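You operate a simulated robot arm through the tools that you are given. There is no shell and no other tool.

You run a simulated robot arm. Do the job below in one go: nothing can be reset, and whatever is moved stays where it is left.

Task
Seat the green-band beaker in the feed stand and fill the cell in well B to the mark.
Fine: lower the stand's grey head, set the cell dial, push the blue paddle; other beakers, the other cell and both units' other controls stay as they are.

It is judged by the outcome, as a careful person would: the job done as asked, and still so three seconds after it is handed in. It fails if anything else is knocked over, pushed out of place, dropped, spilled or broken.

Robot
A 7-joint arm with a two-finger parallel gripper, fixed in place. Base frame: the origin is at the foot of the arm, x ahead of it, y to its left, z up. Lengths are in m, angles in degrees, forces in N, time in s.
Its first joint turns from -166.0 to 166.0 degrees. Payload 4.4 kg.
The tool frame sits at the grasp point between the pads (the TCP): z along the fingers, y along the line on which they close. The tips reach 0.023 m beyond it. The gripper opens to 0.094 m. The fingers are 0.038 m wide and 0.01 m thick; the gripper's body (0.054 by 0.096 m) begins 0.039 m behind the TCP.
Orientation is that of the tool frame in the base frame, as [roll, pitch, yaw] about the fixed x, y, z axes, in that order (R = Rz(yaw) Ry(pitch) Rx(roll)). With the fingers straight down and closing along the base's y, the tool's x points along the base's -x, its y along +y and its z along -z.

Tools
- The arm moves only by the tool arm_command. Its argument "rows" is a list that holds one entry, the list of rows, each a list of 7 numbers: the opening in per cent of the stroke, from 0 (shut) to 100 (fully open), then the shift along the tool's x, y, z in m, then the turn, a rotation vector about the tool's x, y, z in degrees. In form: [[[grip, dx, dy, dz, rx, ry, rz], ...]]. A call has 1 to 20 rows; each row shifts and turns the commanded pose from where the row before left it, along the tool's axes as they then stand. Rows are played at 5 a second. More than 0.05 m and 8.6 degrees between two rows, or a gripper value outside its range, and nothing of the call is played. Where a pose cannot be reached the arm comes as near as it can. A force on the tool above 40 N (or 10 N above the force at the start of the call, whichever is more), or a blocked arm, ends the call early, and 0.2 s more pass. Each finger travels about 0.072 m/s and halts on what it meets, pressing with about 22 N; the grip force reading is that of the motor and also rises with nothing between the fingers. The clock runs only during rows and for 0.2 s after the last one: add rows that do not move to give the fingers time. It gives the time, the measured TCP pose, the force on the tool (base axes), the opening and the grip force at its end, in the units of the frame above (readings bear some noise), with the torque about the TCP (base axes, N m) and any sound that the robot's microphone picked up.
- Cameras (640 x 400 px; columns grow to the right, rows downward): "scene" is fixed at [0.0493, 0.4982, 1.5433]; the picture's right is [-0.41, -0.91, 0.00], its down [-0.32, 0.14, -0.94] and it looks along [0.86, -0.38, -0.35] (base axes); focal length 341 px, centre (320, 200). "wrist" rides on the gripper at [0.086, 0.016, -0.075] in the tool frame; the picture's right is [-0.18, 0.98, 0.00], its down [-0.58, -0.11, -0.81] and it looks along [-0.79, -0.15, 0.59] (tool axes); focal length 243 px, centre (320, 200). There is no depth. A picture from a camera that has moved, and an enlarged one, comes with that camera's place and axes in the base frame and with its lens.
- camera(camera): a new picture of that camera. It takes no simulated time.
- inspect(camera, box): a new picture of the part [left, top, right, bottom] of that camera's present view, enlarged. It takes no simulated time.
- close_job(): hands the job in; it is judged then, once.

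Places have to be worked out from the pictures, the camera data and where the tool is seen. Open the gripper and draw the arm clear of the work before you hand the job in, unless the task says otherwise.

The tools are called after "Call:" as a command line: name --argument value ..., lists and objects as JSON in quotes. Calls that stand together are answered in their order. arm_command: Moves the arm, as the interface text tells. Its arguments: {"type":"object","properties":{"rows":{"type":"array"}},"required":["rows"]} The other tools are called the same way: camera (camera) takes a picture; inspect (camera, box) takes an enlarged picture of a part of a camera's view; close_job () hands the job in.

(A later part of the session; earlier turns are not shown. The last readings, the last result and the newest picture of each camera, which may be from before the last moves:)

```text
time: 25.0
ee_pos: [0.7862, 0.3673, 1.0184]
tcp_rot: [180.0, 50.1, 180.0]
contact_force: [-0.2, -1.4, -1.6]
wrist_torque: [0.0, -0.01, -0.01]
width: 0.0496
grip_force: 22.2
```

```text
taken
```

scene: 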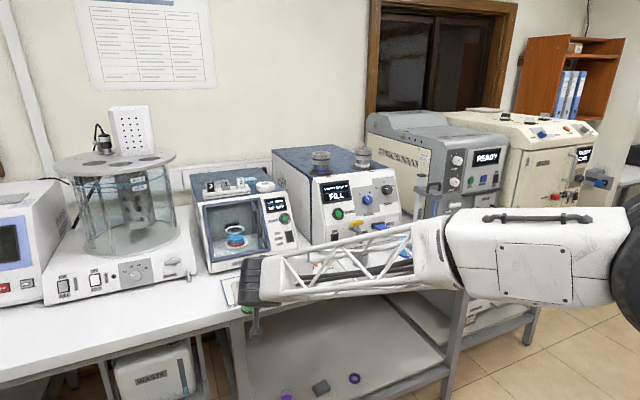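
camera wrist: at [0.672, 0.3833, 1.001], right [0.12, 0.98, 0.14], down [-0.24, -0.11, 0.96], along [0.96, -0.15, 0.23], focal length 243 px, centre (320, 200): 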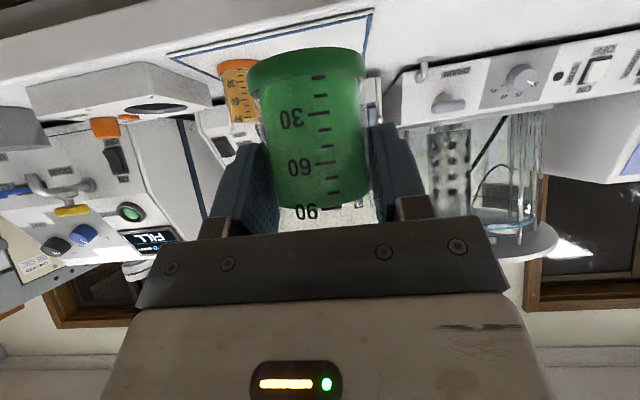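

Creep is mild, and liquid stays level. I move sideways in front of the bench to y≈−0.363 with a smooth ramp.

Call:
arm_command --rows '[[[15, 0, -0.015, 0, 0, 0, 0], [15, 0, -0.03, 0, 0, 0, 0], [15, 0, -0.04, 0, 0, 0, 0], [15, 0, -0.04, 0, 0, 0, 0], [15, 0, -0.04, 0, 0, 0, 0], [15, 0, -0.04, 0, 0, 0, 0], [15, 0, -0.04, 0, 0, 0, 0], [15, 0, -0.04, 0, 0, 0, 0], [15, 0, -0.04, 0, 0, 0, 0], [15, 0, -0.04, 0, 0, 0, 0], [15, 0, -0.04, 0, 0, 0, 0], [15, 0, -0.04, 0, 0, 0, 0], [15, 0, -0.04, 0, 0, 0, 0], [15, 0, -0.04, 0, 0, 0, 0], [15, 0, -0.04, 0, 0, 0, 0], [15, 0, -0.04, 0, 0, 0, 0], [15, 0, -0.04, 0, 0, 0, 0], [15, 0, -0.04, 0, 0, 0, 0], [15, 0, -0.03, 0, 0, 0, 0], [15, 0, -0.015, 0, 0, 0, 0]]]'

Call:
camera --camera "wrist"

Call:
camera --camera "scene"

```text
time: 29.2
ee_pos: [0.7877, -0.3654, 1.018]
tcp_rot: [-180.0, 50.0, 180.0]
contact_force: [-0.8, -0.3, -1.0]
wrist_torque: [-0.03, 0.02, 0.0]
width: 0.0497
grip_force: 22.2
```

```text
taken
camera wrist: at [0.6743, -0.3476, 1.0002], right [0.12, 0.98, 0.14], down [-0.24, -0.11, 0.96], along [0.96, -0.15, 0.23], focal length 243 px, centre (320, 200)
```

wrist: 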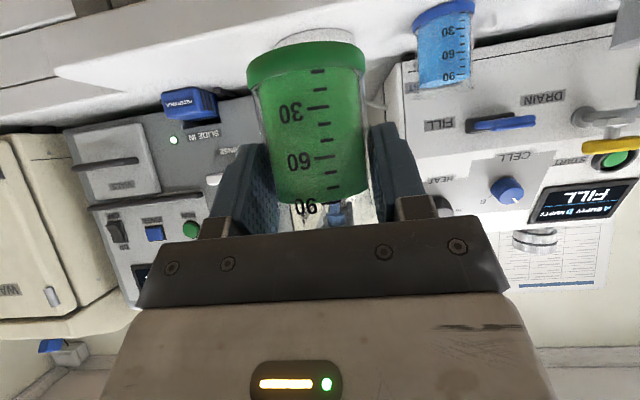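

```text
taken
```

scene: 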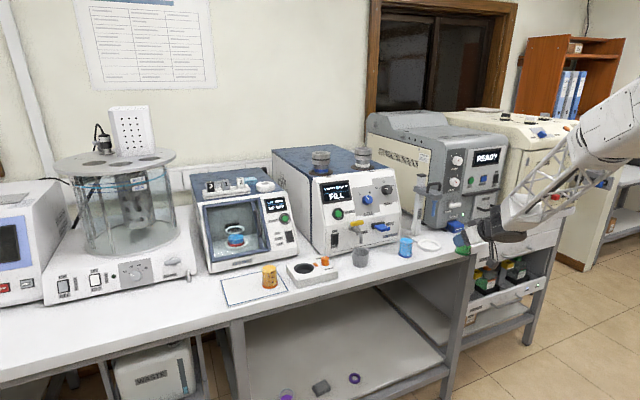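

It holds. I zoom in from both cameras to fix the ring's position relative to the beaker.

Call:
inspect --camera "scene" --box '[390, 170, 500, 270]'

Call:
inspect --camera "wrist" --box '[220, 0, 420, 125]'

```text
4.00 times, centred on (445, 220) of scene
camera zoom: at [0.0493, 0.4982, 1.5433], right [-0.41, -0.91, 0.0], down [-0.32, 0.14, -0.94], along [0.86, -0.38, -0.35], focal length 1362 px, centre (-180, 120)
```

zoom: 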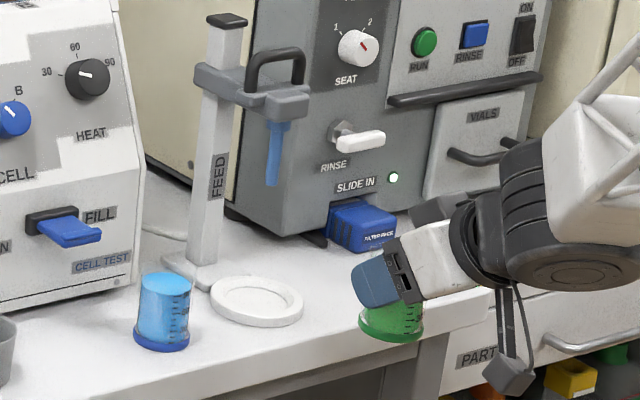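

```text
3.20 times, centred on (320, 62) of wrist
camera zoom: at [0.6743, -0.3476, 1.0002], right [0.12, 0.98, 0.14], down [-0.24, -0.11, 0.96], along [0.96, -0.15, 0.23], focal length 776 px, centre (320, 640)
```

zoom: 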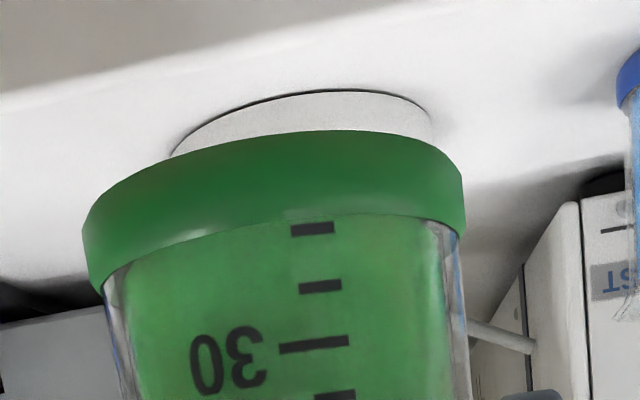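

Best estimate of the ring centre is (0.957, −0.367), top z≈0.917; the beaker base is now at ≈0.97. I go forward and down part-way to x≈0.90 and compare again.

Call:
arm_command --rows '[[[15, -0.0037, 0, 0.0091, 0, 0, 0], [15, -0.0074, 0, 0.01815, 0, 0, 0], [15, -0.0074, 0, 0.01815, 0, 0, 0], [15, -0.0074, 0, 0.01815, 0, 0, 0], [15, -0.0074, 0, 0.01815, 0, 0, 0], [15, -0.0074, 0, 0.01815, 0, 0, 0], [15, -0.0037, 0, 0.0091, 0, 0, 0]]]'

Call:
inspect --camera "scene" --box '[390, 170, 490, 260]'

Call:
camera --camera "wrist"

```text
time: 30.8
ee_pos: [0.8997, -0.3632, 0.9824]
tcp_rot: [180.0, 49.9, 180.0]
contact_force: [0.1, -0.7, -1.2]
wrist_torque: [-0.05, 0.01, -0.05]
width: 0.0498
grip_force: 22.5
```

```text
4.44 times, centred on (440, 215) of scene
camera zoom: at [0.0493, 0.4982, 1.5433], right [-0.41, -0.91, 0.0], down [-0.32, 0.14, -0.94], along [0.86, -0.38, -0.35], focal length 1514 px, centre (-213, 133)
```

zoom: 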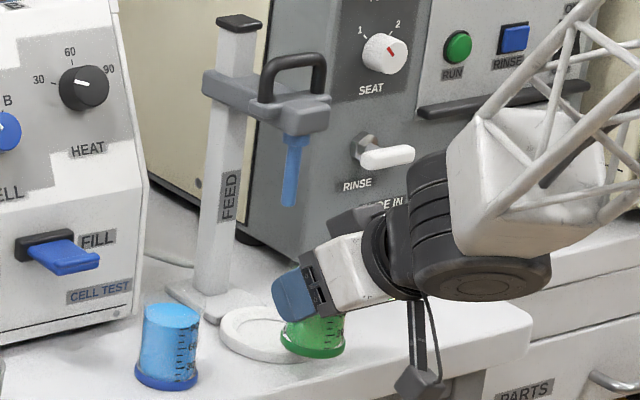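

```text
taken
camera wrist: at [0.7853, -0.3469, 0.9643], right [0.12, 0.98, 0.14], down [-0.24, -0.11, 0.96], along [0.96, -0.15, 0.23], focal length 243 px, centre (320, 200)
```

wrist: 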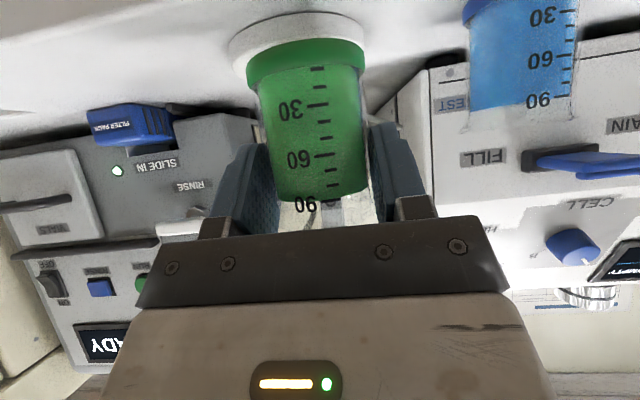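

I zoom on ring and base in the wrist view, and on the scene for the same.

Call:
inspect --camera "wrist" --box '[210, 0, 390, 110]'

Call:
inspect --camera "scene" --box '[425, 225, 475, 260]'

```text
3.56 times, centred on (300, 55) of wrist
camera zoom: at [0.7853, -0.3469, 0.9643], right [0.12, 0.98, 0.14], down [-0.24, -0.11, 0.96], along [0.96, -0.15, 0.23], focal length 863 px, centre (391, 716)
```

zoom: 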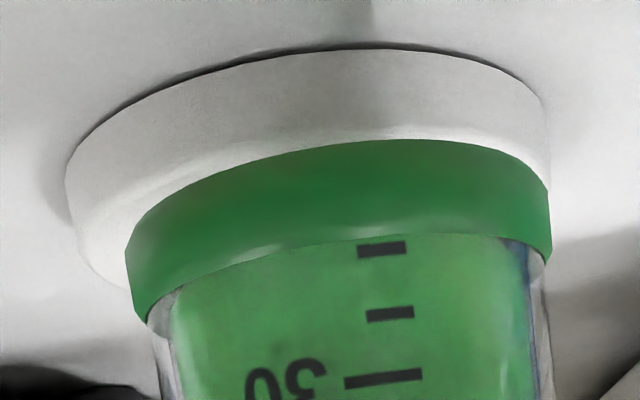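

```text
11.43 times, centred on (450, 242) of scene
camera zoom: at [0.0493, 0.4982, 1.5433], right [-0.41, -0.91, 0.0], down [-0.32, 0.14, -0.94], along [0.86, -0.38, -0.35], focal length 3892 px, centre (-1166, -286)
```

zoom: 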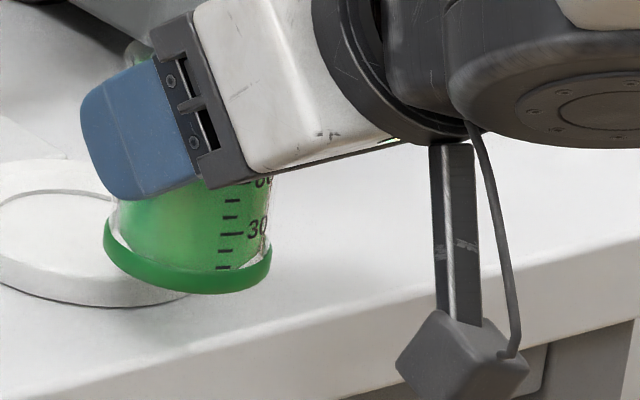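

In the wrist view the ring centre sits ~0.05 m ahead and ~8 mm to the −y side of the beaker axis, with about 12 mm clearance. I advance 45 mm and shift −8 mm, then re-check the concentricity.

Call:
arm_command --rows '[[[15, -0.00578, -0.0016, 0.0069, 0, 0, 0], [15, -0.00578, -0.0016, 0.0069, 0, 0, 0], [15, -0.00578, -0.0016, 0.0069, 0, 0, 0], [15, -0.00578, -0.0016, 0.0069, 0, 0, 0], [15, -0.00578, -0.0016, 0.0069, 0, 0, 0], [15, 0, 0, 0, 0, 0, 0]]]'

Call:
inspect --camera "wrist" --box '[200, 0, 420, 130]'

Call:
inspect --camera "scene" --box '[410, 200, 470, 260]'

```text
time: 32.2
ee_pos: [0.9453, -0.372, 0.9809]
tcp_rot: [180.0, 49.9, 180.0]
contact_force: [0.3, 0.4, -0.5]
wrist_torque: [-0.02, -0.02, -0.01]
width: 0.0497
grip_force: 22.6
```

```text
2.91 times, centred on (310, 65) of wrist
camera zoom: at [0.8315, -0.3554, 0.9642], right [0.12, 0.98, 0.14], down [-0.24, -0.11, 0.96], along [0.96, -0.15, 0.23], focal length 706 px, centre (349, 593)
```

zoom: 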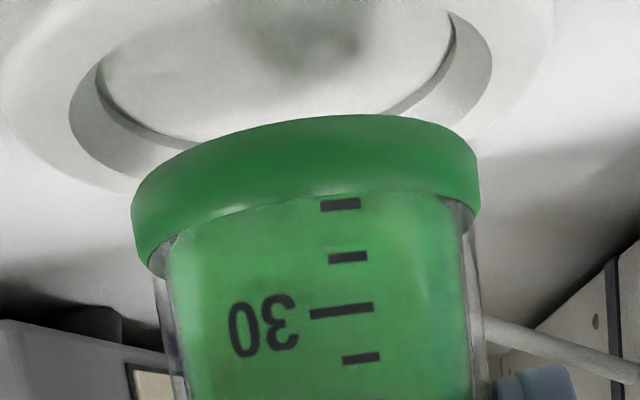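

```text
6.67 times, centred on (440, 230) of scene
camera zoom: at [0.0493, 0.4982, 1.5433], right [-0.41, -0.91, 0.0], down [-0.32, 0.14, -0.94], along [0.86, -0.38, -0.35], focal length 2270 px, centre (-480, 0)
```

zoom: 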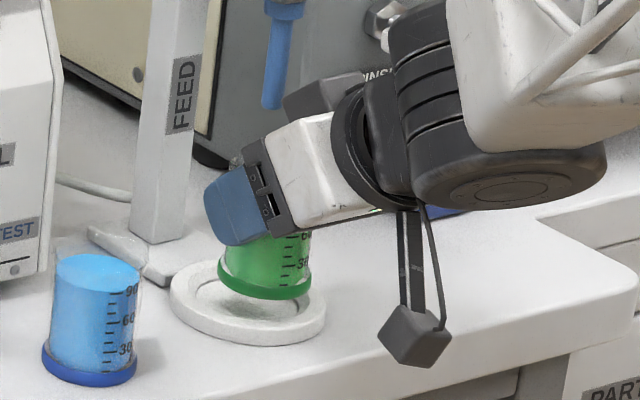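

Close now. I take a sharper scene zoom and a wrist full view to measure the remaining offset.

Call:
inspect --camera "scene" --box '[413, 228, 451, 254]'

Call:
camera --camera "wrist"

```text
15.38 times, centred on (432, 241) of scene
camera zoom: at [0.0493, 0.4982, 1.5433], right [-0.41, -0.91, 0.0], down [-0.32, 0.14, -0.94], along [0.86, -0.38, -0.35], focal length 5240 px, centre (-1403, -431)
```

zoom: 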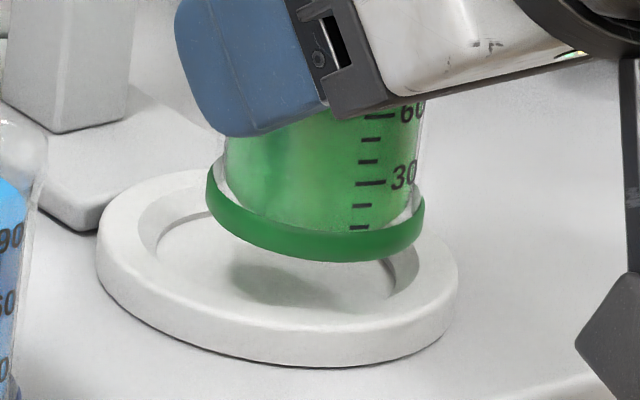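

```text
taken
camera wrist: at [0.8315, -0.3554, 0.9642], right [0.12, 0.98, 0.14], down [-0.24, -0.11, 0.96], along [0.96, -0.15, 0.23], focal length 243 px, centre (320, 200)
```

wrist: 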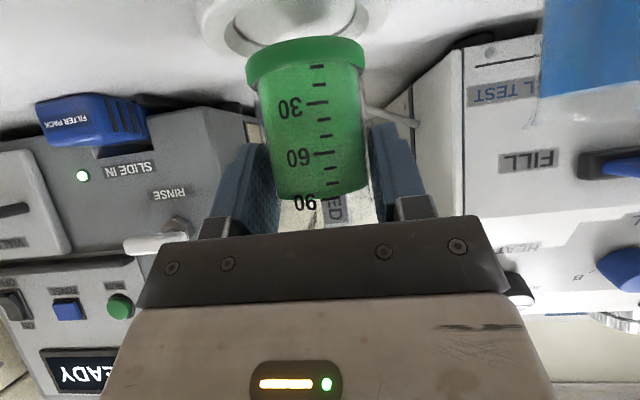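

The scene zoom and wrist view agree on about +13 mm in x, −3 mm in y, with the base ~18 mm above the ring top. I apply that and descend 8 mm, then re-check.

Call:
arm_command --rows '[[[15, -0.0028, -0.001, 0.0033, 0, 0, 0], [15, -0.0028, -0.001, 0.0033, 0, 0, 0], [15, -0.0028, -0.001, 0.0033, 0, 0, 0], [15, 0.00305, 0, 0.00255, 0, 0, 0], [15, 0.00305, 0, 0.00255, 0, 0, 0], [15, 0, 0, 0, 0, 0, 0]]]'

Call:
inspect --camera "wrist" --box '[200, 0, 420, 130]'

Call:
inspect --camera "scene" --box '[413, 228, 451, 254]'

```text
time: 33.6
ee_pos: [0.956, -0.3736, 0.9731]
tcp_rot: [-180.0, 49.9, -180.0]
contact_force: [-0.9, -0.2, -0.9]
wrist_torque: [0.02, -0.01, 0.01]
width: 0.0498
grip_force: 21.4
```

```text
2.91 times, centred on (310, 65) of wrist
camera zoom: at [0.8435, -0.358, 0.9566], right [0.12, 0.98, 0.14], down [-0.24, -0.11, 0.96], along [0.96, -0.15, 0.23], focal length 706 px, centre (349, 593)
```

zoom: 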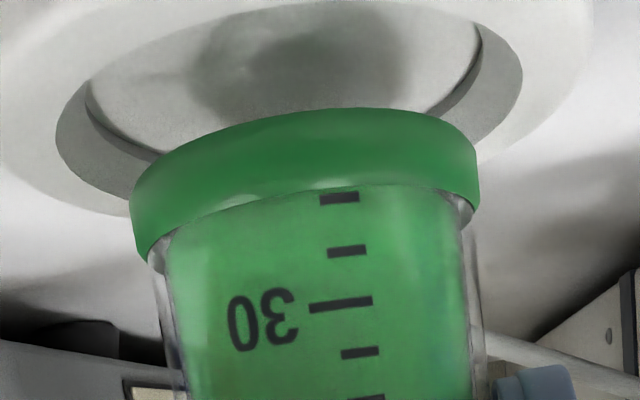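

```text
15.38 times, centred on (432, 241) of scene
camera zoom: at [0.0493, 0.4982, 1.5433], right [-0.41, -0.91, 0.0], down [-0.32, 0.14, -0.94], along [0.86, -0.38, -0.35], focal length 5240 px, centre (-1403, -431)
```

zoom: 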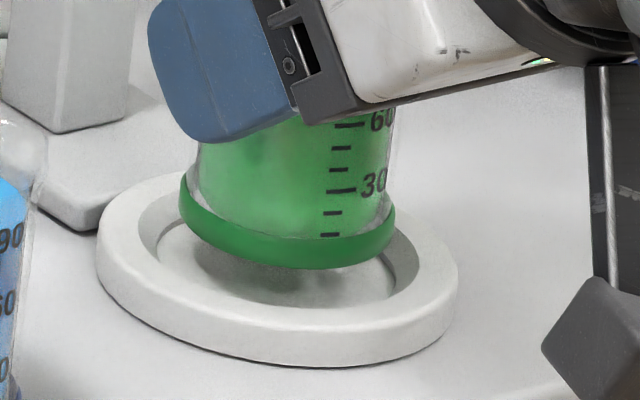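

Remaining offset is ≈+3 mm x, −1 mm y, base ≈13 mm above the recess floor. I correct that and descend 8 mm more.

Call:
arm_command --rows '[[[15, -0.0019, -0.001, 0.0023, 0, 0, 0], [15, 0.00205, 0, 0.0017, 0, 0, 0], [15, 0.00205, 0, 0.0017, 0, 0, 0], [15, 0.00205, 0, 0.0017, 0, 0, 0], [15, 0, 0, 0, 0, 0, 0]]]'

Call:
inspect --camera "wrist" --box '[200, 0, 420, 130]'

Call:
inspect --camera "scene" --box '[413, 228, 451, 254]'

```text
time: 34.8
ee_pos: [0.9601, -0.3745, 0.9666]
tcp_rot: [180.0, 50.0, 180.0]
contact_force: [-0.6, -0.5, -1.3]
wrist_torque: [0.0, 0.04, -0.02]
width: 0.0496
grip_force: 21.8
```

```text
2.91 times, centred on (310, 65) of wrist
camera zoom: at [0.8464, -0.359, 0.9482], right [0.12, 0.98, 0.14], down [-0.24, -0.11, 0.96], along [0.96, -0.15, 0.23], focal length 706 px, centre (349, 593)
```

zoom: 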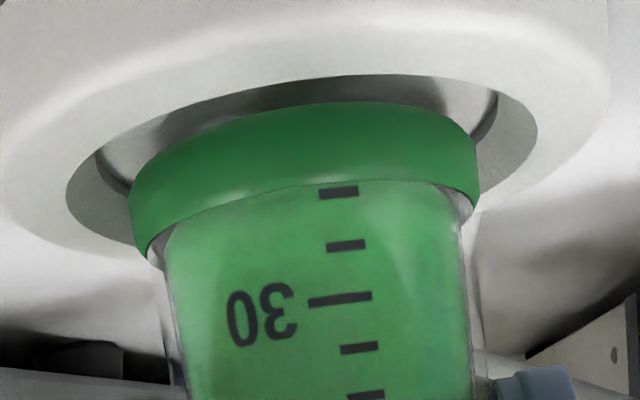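

```text
15.38 times, centred on (432, 241) of scene
camera zoom: at [0.0493, 0.4982, 1.5433], right [-0.41, -0.91, 0.0], down [-0.32, 0.14, -0.94], along [0.86, -0.38, -0.35], focal length 5240 px, centre (-1403, -431)
```

zoom: 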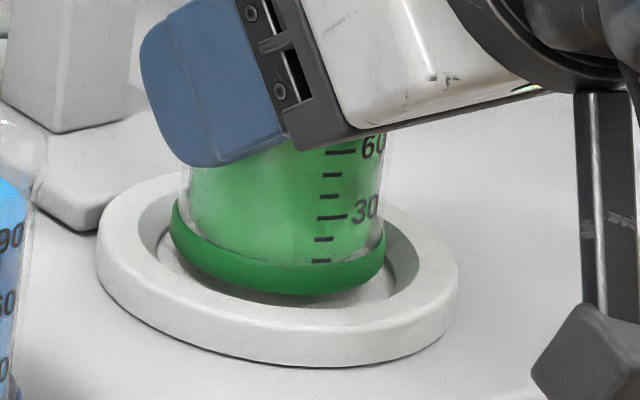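

Well centred now, with a few mm left. I lower 6 mm in small steps, watching the force.

Call:
arm_command --rows '[[[15, 0.00153, -0.0005, 0.00129, 0, 0, 0], [15, 0.00153, 0, 0.00129, 0, 0, 0], [15, 0.00115, 0, 0.00097, 0, 0, 0], [15, 0, 0, 0, 0, 0, 0]]]'

Call:
inspect --camera "scene" --box '[413, 228, 451, 254]'

Call:
inspect --camera "wrist" --box '[200, 0, 420, 130]'

```text
time: 35.8
ee_pos: [0.9619, -0.3756, 0.962]
tcp_rot: [179.9, 50.0, -180.0]
contact_force: [1.4, 0.2, 3.6]
wrist_torque: [-0.04, -0.08, -0.02]
width: 0.0497
grip_force: 22.0
```

```text
15.38 times, centred on (432, 241) of scene
camera zoom: at [0.0493, 0.4982, 1.5433], right [-0.41, -0.91, 0.0], down [-0.32, 0.14, -0.94], along [0.86, -0.38, -0.35], focal length 5240 px, centre (-1403, -431)
```

zoom: 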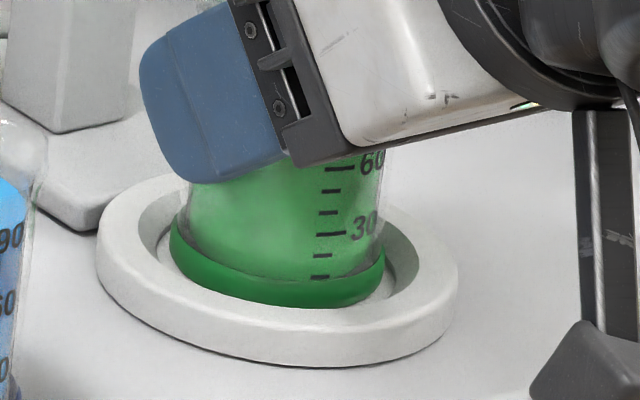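

```text
2.91 times, centred on (310, 65) of wrist
camera zoom: at [0.8468, -0.3597, 0.9432], right [0.12, 0.98, 0.14], down [-0.24, -0.11, 0.96], along [0.96, -0.15, 0.23], focal length 706 px, centre (349, 593)
```

zoom: 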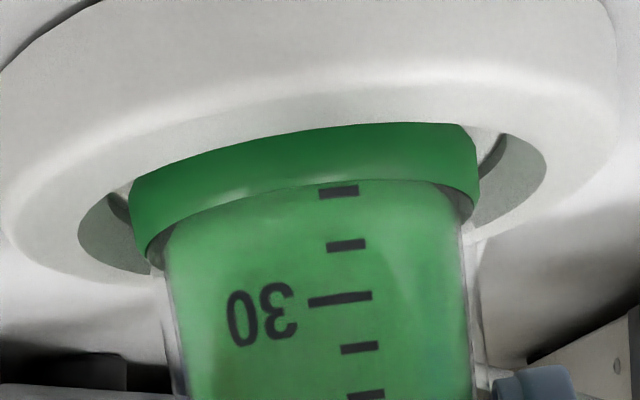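

The beaker is on the recess floor (3.6 N up). I open the fingers and check it stands before retreating.

Call:
arm_command --rows '[[[48, 0, 0, 0, 0, 0, 0], [54, 0, 0, 0, 0, 0, 0], [62, 0, 0, 0, 0, 0, 0], [72, 0, 0, 0, 0, 0, 0], [78, 0, 0, 0, 0, 0, 0], [78, 0, 0, 0, 0, 0, 0]]]'

Call:
inspect --camera "scene" --box '[413, 228, 451, 254]'

Call:
camera --camera "wrist"

```text
time: 37.2
ee_pos: [0.9598, -0.3768, 0.9613]
tcp_rot: [-180.0, 50.1, 180.0]
contact_force: [0.0, 0.2, 0.5]
wrist_torque: [-0.02, 0.05, 0.02]
width: 0.0733
grip_force: 0.0
```

```text
15.38 times, centred on (432, 241) of scene
camera zoom: at [0.0493, 0.4982, 1.5433], right [-0.41, -0.91, 0.0], down [-0.32, 0.14, -0.94], along [0.86, -0.38, -0.35], focal length 5240 px, centre (-1403, -431)
```

zoom: 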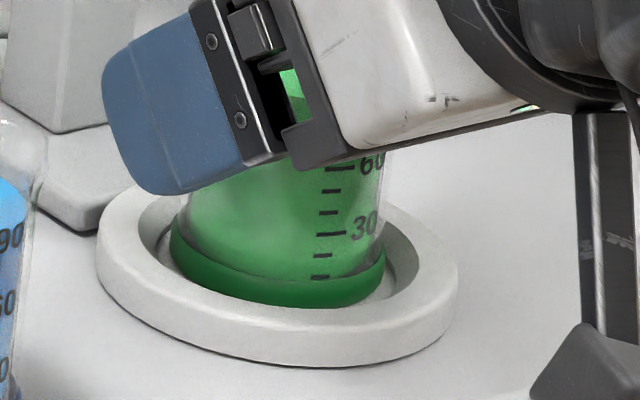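

```text
taken
camera wrist: at [0.8466, -0.3597, 0.9426], right [0.12, 0.98, 0.14], down [-0.24, -0.11, 0.96], along [0.96, -0.15, 0.23], focal length 243 px, centre (320, 200)
```

wrist: 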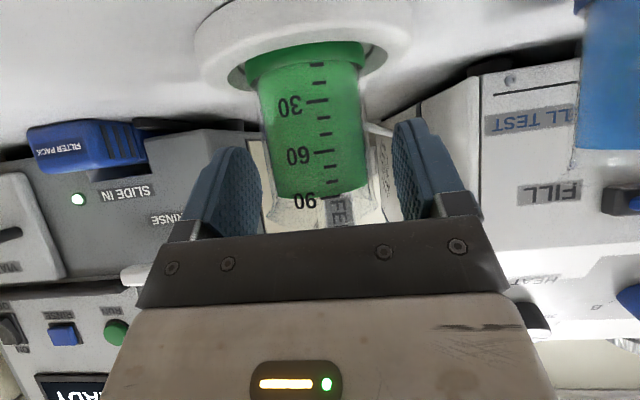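

Standing upright in the seat. I retreat straight back 15 cm and rise for a look at the stand's head.

Call:
arm_command --rows '[[[78, 0.0064, 0, -0.0077, 0, 0, 0], [78, 0.01287, 0, -0.01532, 0, 0, 0], [78, 0.01287, 0, -0.01532, 0, 0, 0], [78, 0.01287, 0, -0.01532, 0, 0, 0], [78, 0.01287, 0, -0.01532, 0, 0, 0], [78, 0.01287, 0, -0.01532, 0, 0, 0], [78, 0.01287, 0, -0.01532, 0, 0, 0], [78, -0.0306, 0, -0.0257, 0, 0, 0], [78, -0.0306, 0, -0.0257, 0, 0, 0], [78, -0.0306, 0, -0.0257, 0, 0, 0], [78, -0.0306, 0, -0.0257, 0, 0, 0], [78, -0.0306, 0, -0.0257, 0, 0, 0]]]'

Call:
camera --camera "wrist"

Call:
inspect --camera "scene" --box '[390, 160, 480, 260]'

```text
time: 39.8
ee_pos: [0.8308, -0.3756, 1.1602]
tcp_rot: [-179.9, 49.8, 180.0]
contact_force: [-0.2, 0.4, -0.4]
wrist_torque: [0.02, -0.03, 0.0]
width: 0.0732
grip_force: 0.0
```

```text
taken
camera wrist: at [0.7169, -0.3596, 1.1426], right [0.12, 0.98, 0.14], down [-0.24, -0.11, 0.96], along [0.96, -0.15, 0.23], focal length 243 px, centre (320, 200)
```

wrist: 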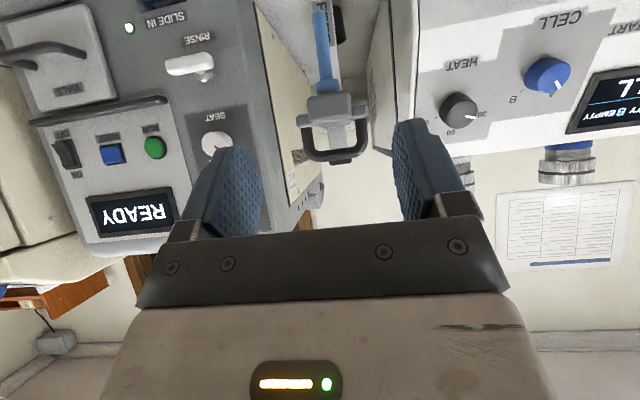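

```text
4.00 times, centred on (435, 210) of scene
camera zoom: at [0.0493, 0.4982, 1.5433], right [-0.41, -0.91, 0.0], down [-0.32, 0.14, -0.94], along [0.86, -0.38, -0.35], focal length 1362 px, centre (-140, 160)
```

zoom: 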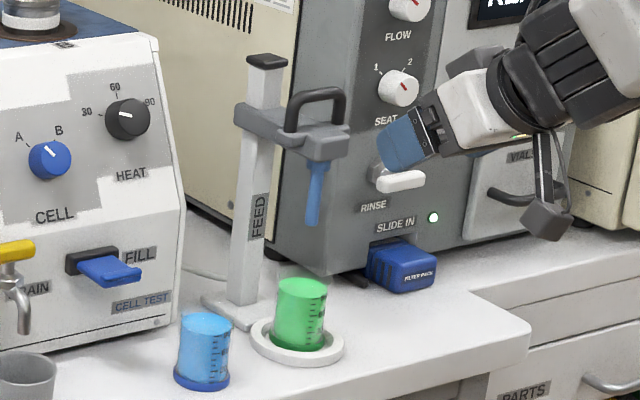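

The beaker is seated under the tube. I zoom on the head and its handle.

Call:
inspect --camera "wrist" --box '[270, 0, 400, 180]'

Call:
inspect --camera "scene" --box '[420, 165, 470, 250]'

```text
2.22 times, centred on (335, 90) of wrist
camera zoom: at [0.7169, -0.3596, 1.1426], right [0.12, 0.98, 0.14], down [-0.24, -0.11, 0.96], along [0.96, -0.15, 0.23], focal length 539 px, centre (287, 444)
```

zoom: 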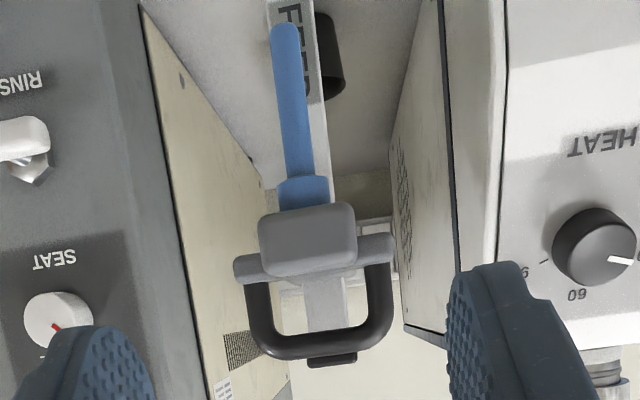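

```text
4.71 times, centred on (445, 208) of scene
camera zoom: at [0.0493, 0.4982, 1.5433], right [-0.41, -0.91, 0.0], down [-0.32, 0.14, -0.94], along [0.86, -0.38, -0.35], focal length 1603 px, centre (-268, 165)
```

zoom: 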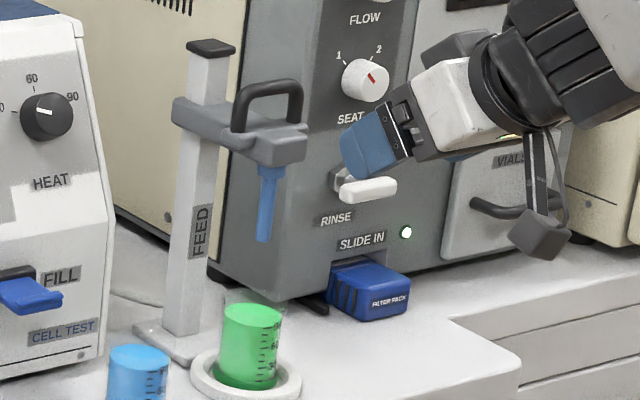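

The handle bar runs along y at about (0.977, −0.377, 1.157). I'll close the fingers, pitch steeper (60° below horizontal) and go over the bar to push it down from above.

Call:
arm_command --rows '[[[50, 0, 0, 0, 0, 6.67, 0], [20, 0, 0, 0, 0, 6.67, 0], [0, 0, 0, 0, 0, 6.66, 0], [0, -0.025, 0, -0.0433, 0, 0, 0], [0, -0.0238, 0, 0.0126, 0, 0, 0], [0, -0.0238, 0, 0.0126, 0, 0, 0], [0, -0.0238, 0, 0.0126, 0, 0, 0], [0, -0.0238, 0, 0.0126, 0, 0, 0], [0, -0.0238, 0, 0.0126, 0, 0, 0], [0, 0, 0, 0, 0, 0, 0]]]'

Call:
inspect --camera "scene" --box '[410, 130, 490, 250]'

Call:
camera --camera "wrist"

```text
time: 42.0
ee_pos: [0.9665, -0.3763, 1.2142]
tcp_rot: [180.0, 30.0, -179.9]
contact_force: [0.8, 0.6, -0.2]
wrist_torque: [-0.02, 0.03, 0.04]
width: 0.0001
grip_force: 21.7
```

```text
3.33 times, centred on (450, 190) of scene
camera zoom: at [0.0493, 0.4982, 1.5433], right [-0.41, -0.91, 0.0], down [-0.32, 0.14, -0.94], along [0.86, -0.38, -0.35], focal length 1135 px, centre (-113, 233)
```

zoom: 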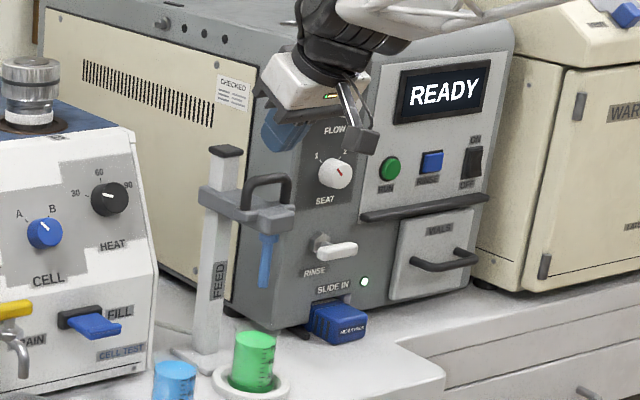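

```text
taken
camera wrist: at [0.8521, -0.3594, 1.2367], right [0.16, 0.98, 0.09], down [0.1, -0.11, 0.99], along [0.98, -0.15, -0.12], focal length 243 px, centre (320, 200)
```

wrist: 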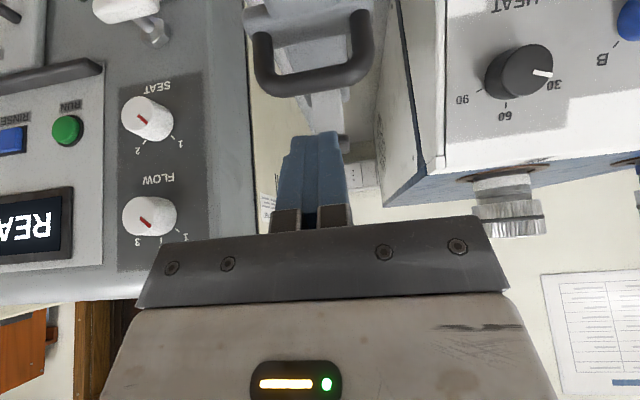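

The closed tips are directly above the bar (bar ≈(0.979, −0.377, 1.157)). I lower to contact and continue pushing in small steps, watching force.

Call:
arm_command --rows '[[[0, 0.006, -0.0005, 0.0104, 0, 0, 0], [0, 0.006, 0, 0.0104, 0, 0, 0], [0, 0.0025, 0, 0.00433, 0, 0, 0], [0, 0.0025, 0, 0.00433, 0, 0, 0], [0, 0.0025, 0, 0.00433, 0, 0, 0], [0, 0.0025, 0, 0.00433, 0, 0, 0], [0, 0, 0, 0, 0, 0, 0]]]'

Call:
inspect --camera "scene" --box '[410, 130, 490, 250]'

Call:
camera --camera "wrist"

```text
time: 43.6
ee_pos: [0.9654, -0.3766, 1.1715]
tcp_rot: [180.0, 30.0, 180.0]
contact_force: [0.0, -0.5, 0.1]
wrist_torque: [-0.03, 0.01, 0.03]
width: 0.0
grip_force: 22.2
```

```text
3.33 times, centred on (450, 190) of scene
camera zoom: at [0.0493, 0.4982, 1.5433], right [-0.41, -0.91, 0.0], down [-0.32, 0.14, -0.94], along [0.86, -0.38, -0.35], focal length 1135 px, centre (-113, 233)
```

zoom: 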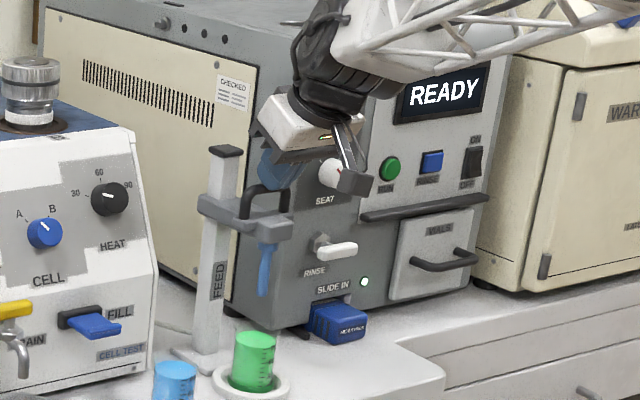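

```text
taken
camera wrist: at [0.8513, -0.3599, 1.1934], right [0.16, 0.98, 0.09], down [0.1, -0.11, 0.99], along [0.98, -0.15, -0.12], focal length 243 px, centre (320, 200)
```

wrist: 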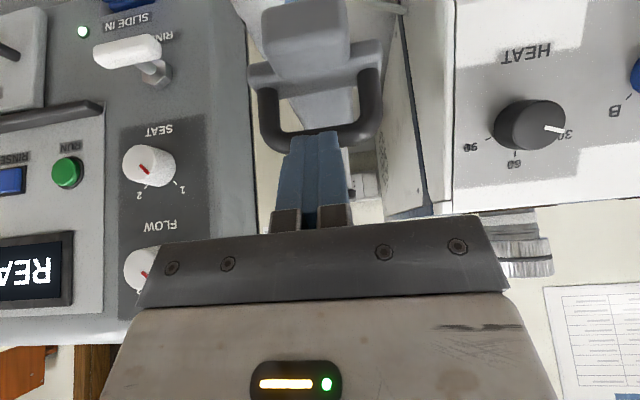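

No contact force yet; I zoom to see whether the tip is on top of the bar or in front of it.

Call:
inspect --camera "scene" --box '[425, 165, 465, 205]'

Call:
inspect --camera "wrist" --box '[230, 60, 400, 240]'

```text
10.00 times, centred on (445, 185) of scene
camera zoom: at [0.0493, 0.4982, 1.5433], right [-0.41, -0.91, 0.0], down [-0.32, 0.14, -0.94], along [0.86, -0.38, -0.35], focal length 3406 px, centre (-930, 350)
```

zoom: 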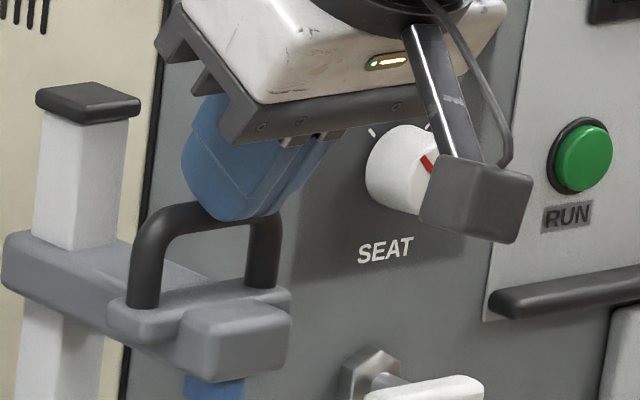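

```text
2.22 times, centred on (315, 150) of wrist
camera zoom: at [0.8513, -0.3599, 1.1934], right [0.16, 0.98, 0.09], down [0.1, -0.11, 0.99], along [0.98, -0.15, -0.12], focal length 539 px, centre (331, 311)
```

zoom: 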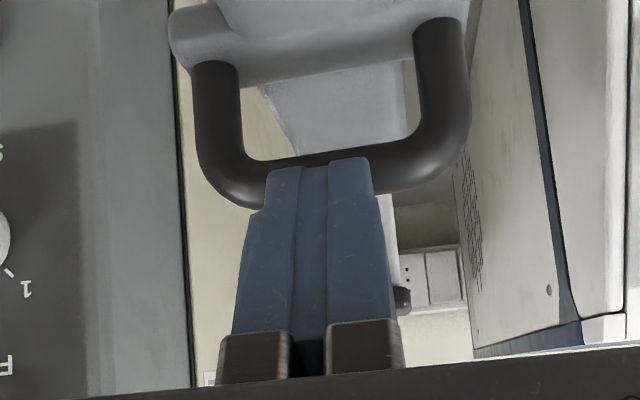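

Comparing with the earlier picture, the head has already moved down ~1 cm under the tip with little resistance. I keep pushing down in 5 mm steps.

Call:
arm_command --rows '[[[0, 0.0025, 0, 0.00433, 0, 0, 0], [0, 0.0025, 0, 0.00433, 0, 0, 0], [0, 0.0025, 0, 0.00433, 0, 0, 0], [0, 0.0025, 0, 0.00433, 0, 0, 0], [0, 0.0025, 0, 0.00433, 0, 0, 0], [0, 0.0025, 0, 0.00433, 0, 0, 0], [0, 0.0025, 0, 0.00433, 0, 0, 0], [0, 0.0025, 0, 0.00433, 0, 0, 0], [0, 0, 0, 0, 0, 0, 0]]]'

Call:
inspect --camera "scene" --box '[410, 160, 480, 255]'

Call:
camera --camera "wrist"

```text
time: 45.6
ee_pos: [0.9642, -0.3755, 1.1313]
tcp_rot: [179.9, 30.0, 179.8]
contact_force: [-0.2, 0.1, -0.2]
wrist_torque: [-0.06, 0.0, 0.02]
width: 0.0
grip_force: 21.5
```

```text
4.21 times, centred on (445, 208) of scene
camera zoom: at [0.0493, 0.4982, 1.5433], right [-0.41, -0.91, 0.0], down [-0.32, 0.14, -0.94], along [0.86, -0.38, -0.35], focal length 1434 px, centre (-206, 168)
```

zoom: 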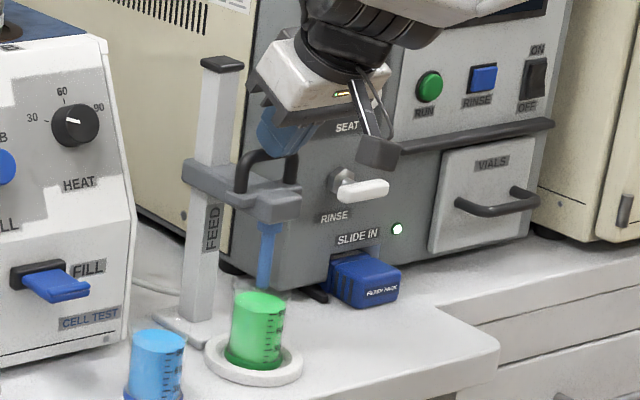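

```text
taken
camera wrist: at [0.8512, -0.3598, 1.1534], right [0.16, 0.98, 0.09], down [0.1, -0.11, 0.99], along [0.98, -0.15, -0.12], focal length 243 px, centre (320, 200)
```

wrist: 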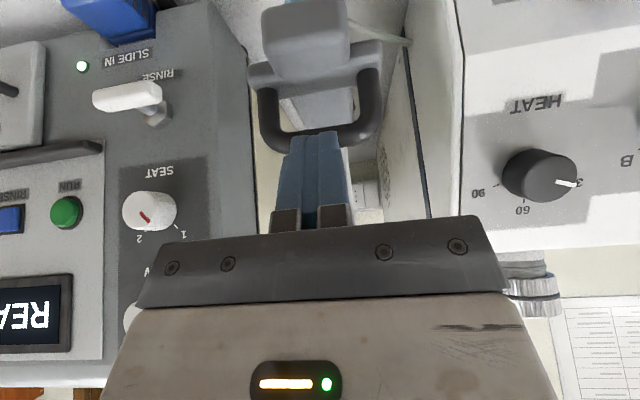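

The head follows; the tube is now entering the beaker's mouth. I push on 4 cm more.

Call:
arm_command --rows '[[[0, 0.0025, 0, 0.00433, 0, 0, 0], [0, 0.0025, 0, 0.00433, 0, 0, 0], [0, 0.0025, 0, 0.00433, 0, 0, 0], [0, 0.0025, 0, 0.00433, 0, 0, 0], [0, 0.0025, 0, 0.00433, 0, 0, 0], [0, 0.0025, 0, 0.00433, 0, 0, 0], [0, 0.0025, 0, 0.00433, 0, 0, 0], [0, 0.0025, 0, 0.00433, 0, 0, 0], [0, 0, 0, 0, 0, 0, 0]]]'

Call:
inspect --camera "scene" --box '[415, 185, 465, 250]'

Call:
camera --camera "wrist"

```text
time: 47.6
ee_pos: [0.9637, -0.3762, 1.091]
tcp_rot: [-179.9, 30.0, 180.0]
contact_force: [0.0, 0.7, -0.1]
wrist_torque: [-0.02, -0.01, 0.0]
width: 0.0
grip_force: 22.1
```

```text
6.15 times, centred on (440, 218) of scene
camera zoom: at [0.0493, 0.4982, 1.5433], right [-0.41, -0.91, 0.0], down [-0.32, 0.14, -0.94], along [0.86, -0.38, -0.35], focal length 2096 px, centre (-418, 92)
```

zoom: 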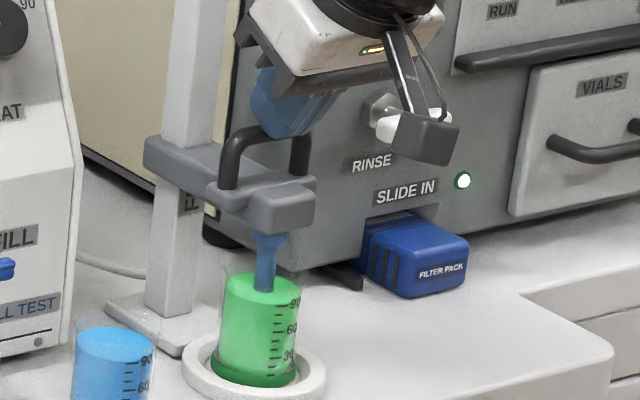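

```text
taken
camera wrist: at [0.8512, -0.3595, 1.1131], right [0.16, 0.98, 0.09], down [0.1, -0.11, 0.99], along [0.98, -0.15, -0.12], focal length 243 px, centre (320, 200)
```

wrist: 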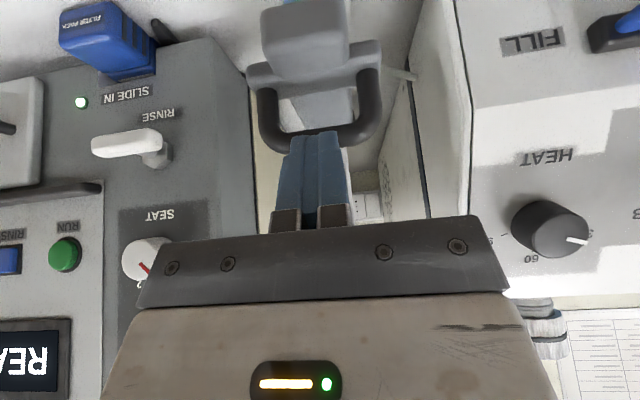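

The tube is dipping into the liquid. I continue up to 3 cm more, stopping on resistance.

Call:
arm_command --rows '[[[0, 0.0025, 0, 0.00433, 0, 0, 0], [0, 0.0025, 0, 0.00433, 0, 0, 0], [0, 0.0025, 0, 0.00433, 0, 0, 0], [0, 0.0025, 0, 0.00433, 0, 0, 0], [0, 0, 0, 0, 0, 0, 0]]]'

Call:
inspect --camera "scene" --box '[415, 185, 465, 250]'

Call:
inspect --camera "scene" --box '[300, 170, 390, 250]'

```text
time: 48.8
ee_pos: [0.9649, -0.3759, 1.0712]
tcp_rot: [179.9, 29.9, -179.9]
contact_force: [-0.2, -0.2, -0.5]
wrist_torque: [0.01, 0.01, 0.02]
width: 0.0
grip_force: 22.3
```

```text
6.15 times, centred on (440, 218) of scene
camera zoom: at [0.0493, 0.4982, 1.5433], right [-0.41, -0.91, 0.0], down [-0.32, 0.14, -0.94], along [0.86, -0.38, -0.35], focal length 2096 px, centre (-418, 92)
```

zoom: 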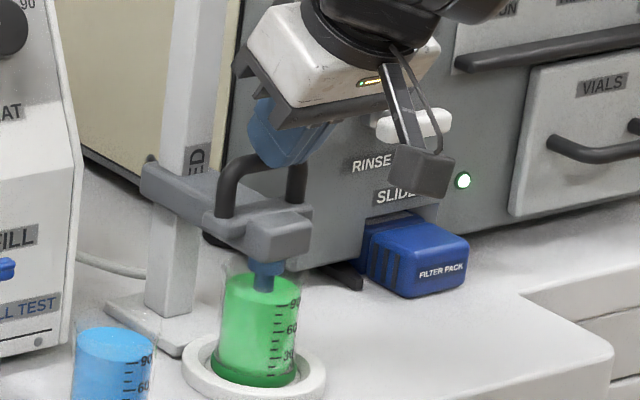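

```text
5.00 times, centred on (345, 210) of scene
camera zoom: at [0.0493, 0.4982, 1.5433], right [-0.41, -0.91, 0.0], down [-0.32, 0.14, -0.94], along [0.86, -0.38, -0.35], focal length 1703 px, centre (195, 150)
```

zoom: 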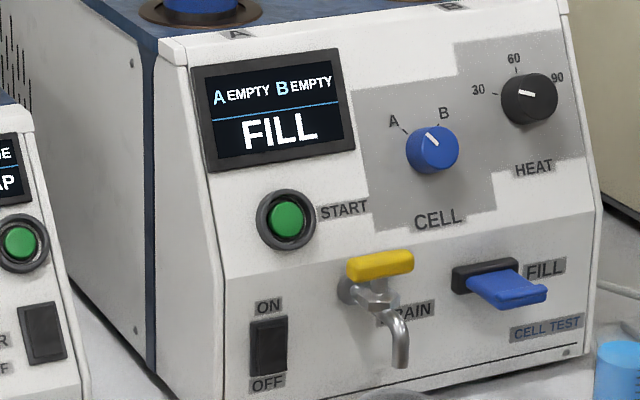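

Still no resistance. I push another 15 mm in small steps, looking for the stop.

Call:
arm_command --rows '[[[0, 0.0015, 0, 0.0026, 0, 0, 0], [0, 0.0015, 0, 0.0026, 0, 0, 0], [0, 0.0015, 0, 0.0026, 0, 0, 0], [0, 0, 0, 0, 0, 0, 0]]]'

Call:
inspect --camera "scene" --box '[415, 200, 455, 250]'

Call:
camera --camera "wrist"

```text
time: 49.8
ee_pos: [0.9637, -0.3762, 1.0675]
tcp_rot: [-179.9, 30.2, -180.0]
contact_force: [-9.3, -2.1, 36.8]
wrist_torque: [0.21, -0.18, 0.05]
width: 0.0002
grip_force: 22.0
```

```text
8.00 times, centred on (435, 225) of scene
camera zoom: at [0.0493, 0.4982, 1.5433], right [-0.41, -0.91, 0.0], down [-0.32, 0.14, -0.94], along [0.86, -0.38, -0.35], focal length 2725 px, centre (-600, 0)
```

zoom: 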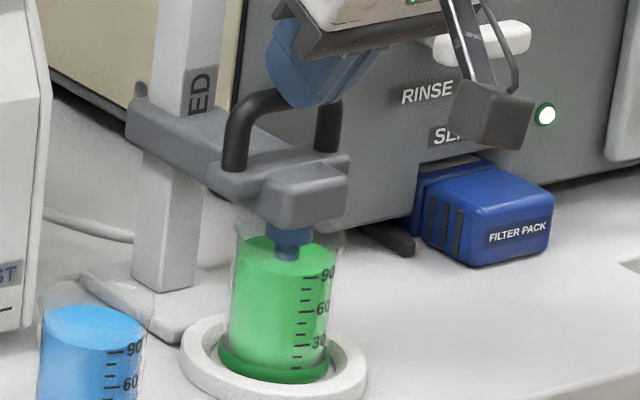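

```text
taken
camera wrist: at [0.8503, -0.3598, 1.0884], right [0.16, 0.98, 0.09], down [0.1, -0.11, 0.99], along [0.98, -0.15, -0.11], focal length 243 px, centre (320, 200)
```

wrist: 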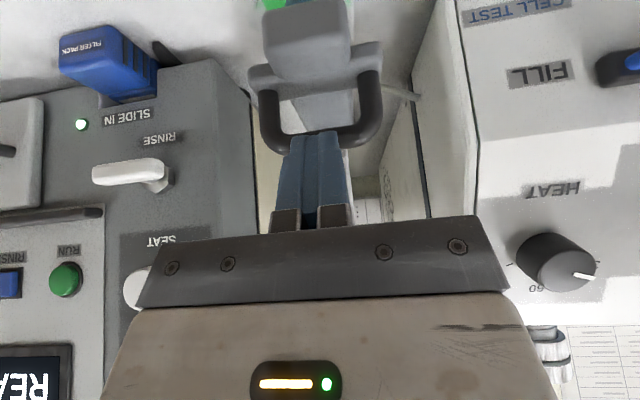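

Firm stop at z≈1.067 (37 N): the head is fully down with the tube in the liquid. I lift off and check the head stays down.

Call:
arm_command --rows '[[[0, -0.0025, 0, -0.00433, 0, 0, 0], [0, -0.01, 0, -0.0173, 0, 0, 0], [0, -0.015, 0, -0.026, 0, 0, 0], [0, -0.02, 0, -0.0346, 0, 0, 0], [0, -0.02, 0, -0.0346, 0, 0, 0], [0, 0, 0, 0, 0, 0, 0]]]'

Call:
inspect --camera "scene" --box '[415, 200, 455, 250]'

Call:
inspect --camera "scene" --box '[300, 160, 390, 250]'

```text
time: 51.2
ee_pos: [0.9646, -0.3752, 1.1976]
tcp_rot: [180.0, 30.0, 180.0]
contact_force: [-0.5, -0.9, -0.1]
wrist_torque: [0.03, 0.02, -0.01]
width: 0.0
grip_force: 21.9
```

```text
8.00 times, centred on (435, 225) of scene
camera zoom: at [0.0493, 0.4982, 1.5433], right [-0.41, -0.91, 0.0], down [-0.32, 0.14, -0.94], along [0.86, -0.38, -0.35], focal length 2725 px, centre (-600, 0)
```

zoom: 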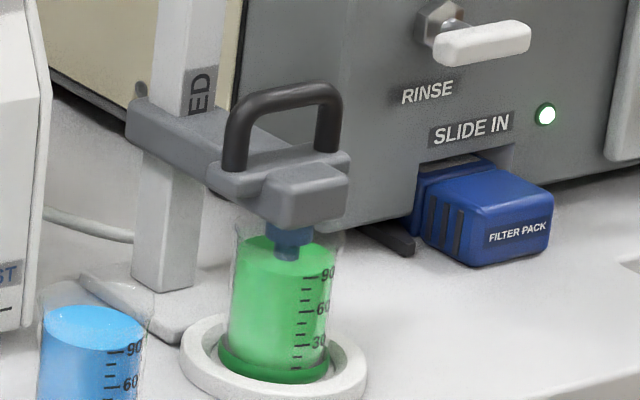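

```text
4.44 times, centred on (345, 205) of scene
camera zoom: at [0.0493, 0.4982, 1.5433], right [-0.41, -0.91, 0.0], down [-0.32, 0.14, -0.94], along [0.86, -0.38, -0.35], focal length 1514 px, centre (209, 178)
```

zoom: 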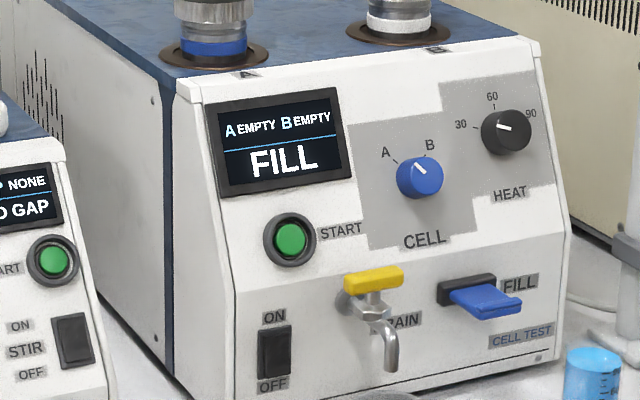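

The head stays down. Next is the CELL dial: I back away and move in front of the panel at a height that gives an unobstructed wrist view.

Call:
arm_command --rows '[[[0, 0.03, 0, -0.035, 0, 0, 0], [0, 0.0325, 0, -0.01875, 0, 0, 0], [0, 0.0325, 0, -0.01875, 0, 0, 0], [0, 0.0325, 0, -0.01875, 0, 0, 0], [0, 0.0325, 0, -0.01875, 0, 0, 0], [0, 0, 0.045, 0, 0, 0, 0], [0, 0, 0.045, 0, 0, 0, 0], [0, 0, 0.045, 0, 0, 0, 0], [0, 0, 0.045, 0, 0, 0, 0], [0, 0, 0.045, 0, 0, 0, 0], [0, 0, 0.02, 0, 0, 0, 0], [0, 0, 0, 0, 0, 0, 0]]]'

Call:
camera --camera "wrist"

Call:
camera --camera "scene"

```text
time: 53.8
ee_pos: [0.7696, -0.2186, 1.2068]
tcp_rot: [179.7, 30.2, -179.9]
contact_force: [0.2, 0.0, 0.5]
wrist_torque: [-0.03, -0.02, -0.03]
width: 0.0001
grip_force: 22.4
out of reach, approached as far as the arm can: row 9, 10, 11
```

```text
taken
camera wrist: at [0.656, -0.2032, 1.2284], right [0.16, 0.98, 0.1], down [0.1, -0.11, 0.99], along [0.98, -0.15, -0.11], focal length 243 px, centre (320, 200)
```

wrist: 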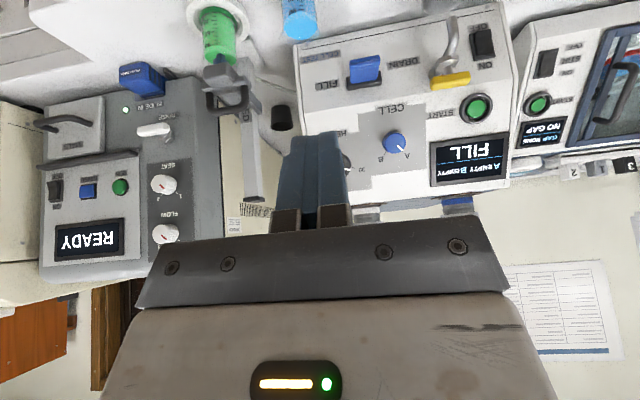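

```text
taken
```

scene: 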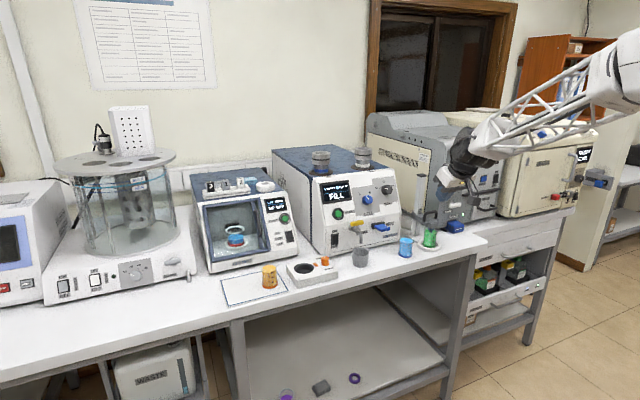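

The arm stopped at y≈−0.22 with a reach complaint in this attitude. I try small moves: forward and toward +y, to see how the arm can go on.

Call:
arm_command --rows '[[[0, -0.0217, 0, 0.0125, 0, 0, 0], [0, -0.0217, 0, 0.0125, 0, 0, 0], [0, 0, 0.02, 0, 0, 0, 0], [0, 0, 0.02, 0, 0, 0, 0]]]'

```text
time: 54.8
ee_pos: [0.8008, -0.2195, 1.1837]
tcp_rot: [179.8, 30.1, 179.9]
contact_force: [0.0, 0.2, -0.1]
wrist_torque: [0.0, 0.0, -0.02]
width: 0.0
grip_force: 22.1
out of reach, approached as far as the arm can: row 1, 2, 3, 4
```

The arm is at some joint limit in this posture. I undo toward −y and return to the earlier 40° attitude, which had swept freely.

Call:
arm_command --rows '[[[0, 0, -0.04, 0, 0, 0, 0], [0, 0, -0.04, 0, 0, 0, 0]]]'

```text
time: 55.4
ee_pos: [0.7996, -0.3008, 1.1845]
tcp_rot: [180.0, 30.0, 180.0]
contact_force: [-0.7, -0.4, -0.5]
wrist_torque: [0.06, -0.05, 0.0]
width: 0.0001
grip_force: 22.4
```

Commands start from the reached pose, good. I pitch back to 40° below horizontal and try moving +y again.

Call:
arm_command --rows '[[[0, 0, 0, 0, 0, -6.67, 0], [0, 0, 0, 0, 0, -6.67, 0], [0, 0, 0, 0, 0, -6.66, 0], [0, 0, 0.03, 0, 0, 0, 0], [0, 0, 0.03, 0, 0, 0, 0], [0, 0, 0.03, 0, 0, 0, 0], [0, 0, 0.03, 0, 0, 0, 0], [0, 0, 0, 0, 0, 0, 0]]]'

```text
time: 57.2
ee_pos: [0.7999, -0.178, 1.1851]
tcp_rot: [180.0, 50.0, 180.0]
contact_force: [-0.6, 0.5, 0.3]
wrist_torque: [0.0, -0.03, -0.02]
width: 0.0
grip_force: 22.2
```

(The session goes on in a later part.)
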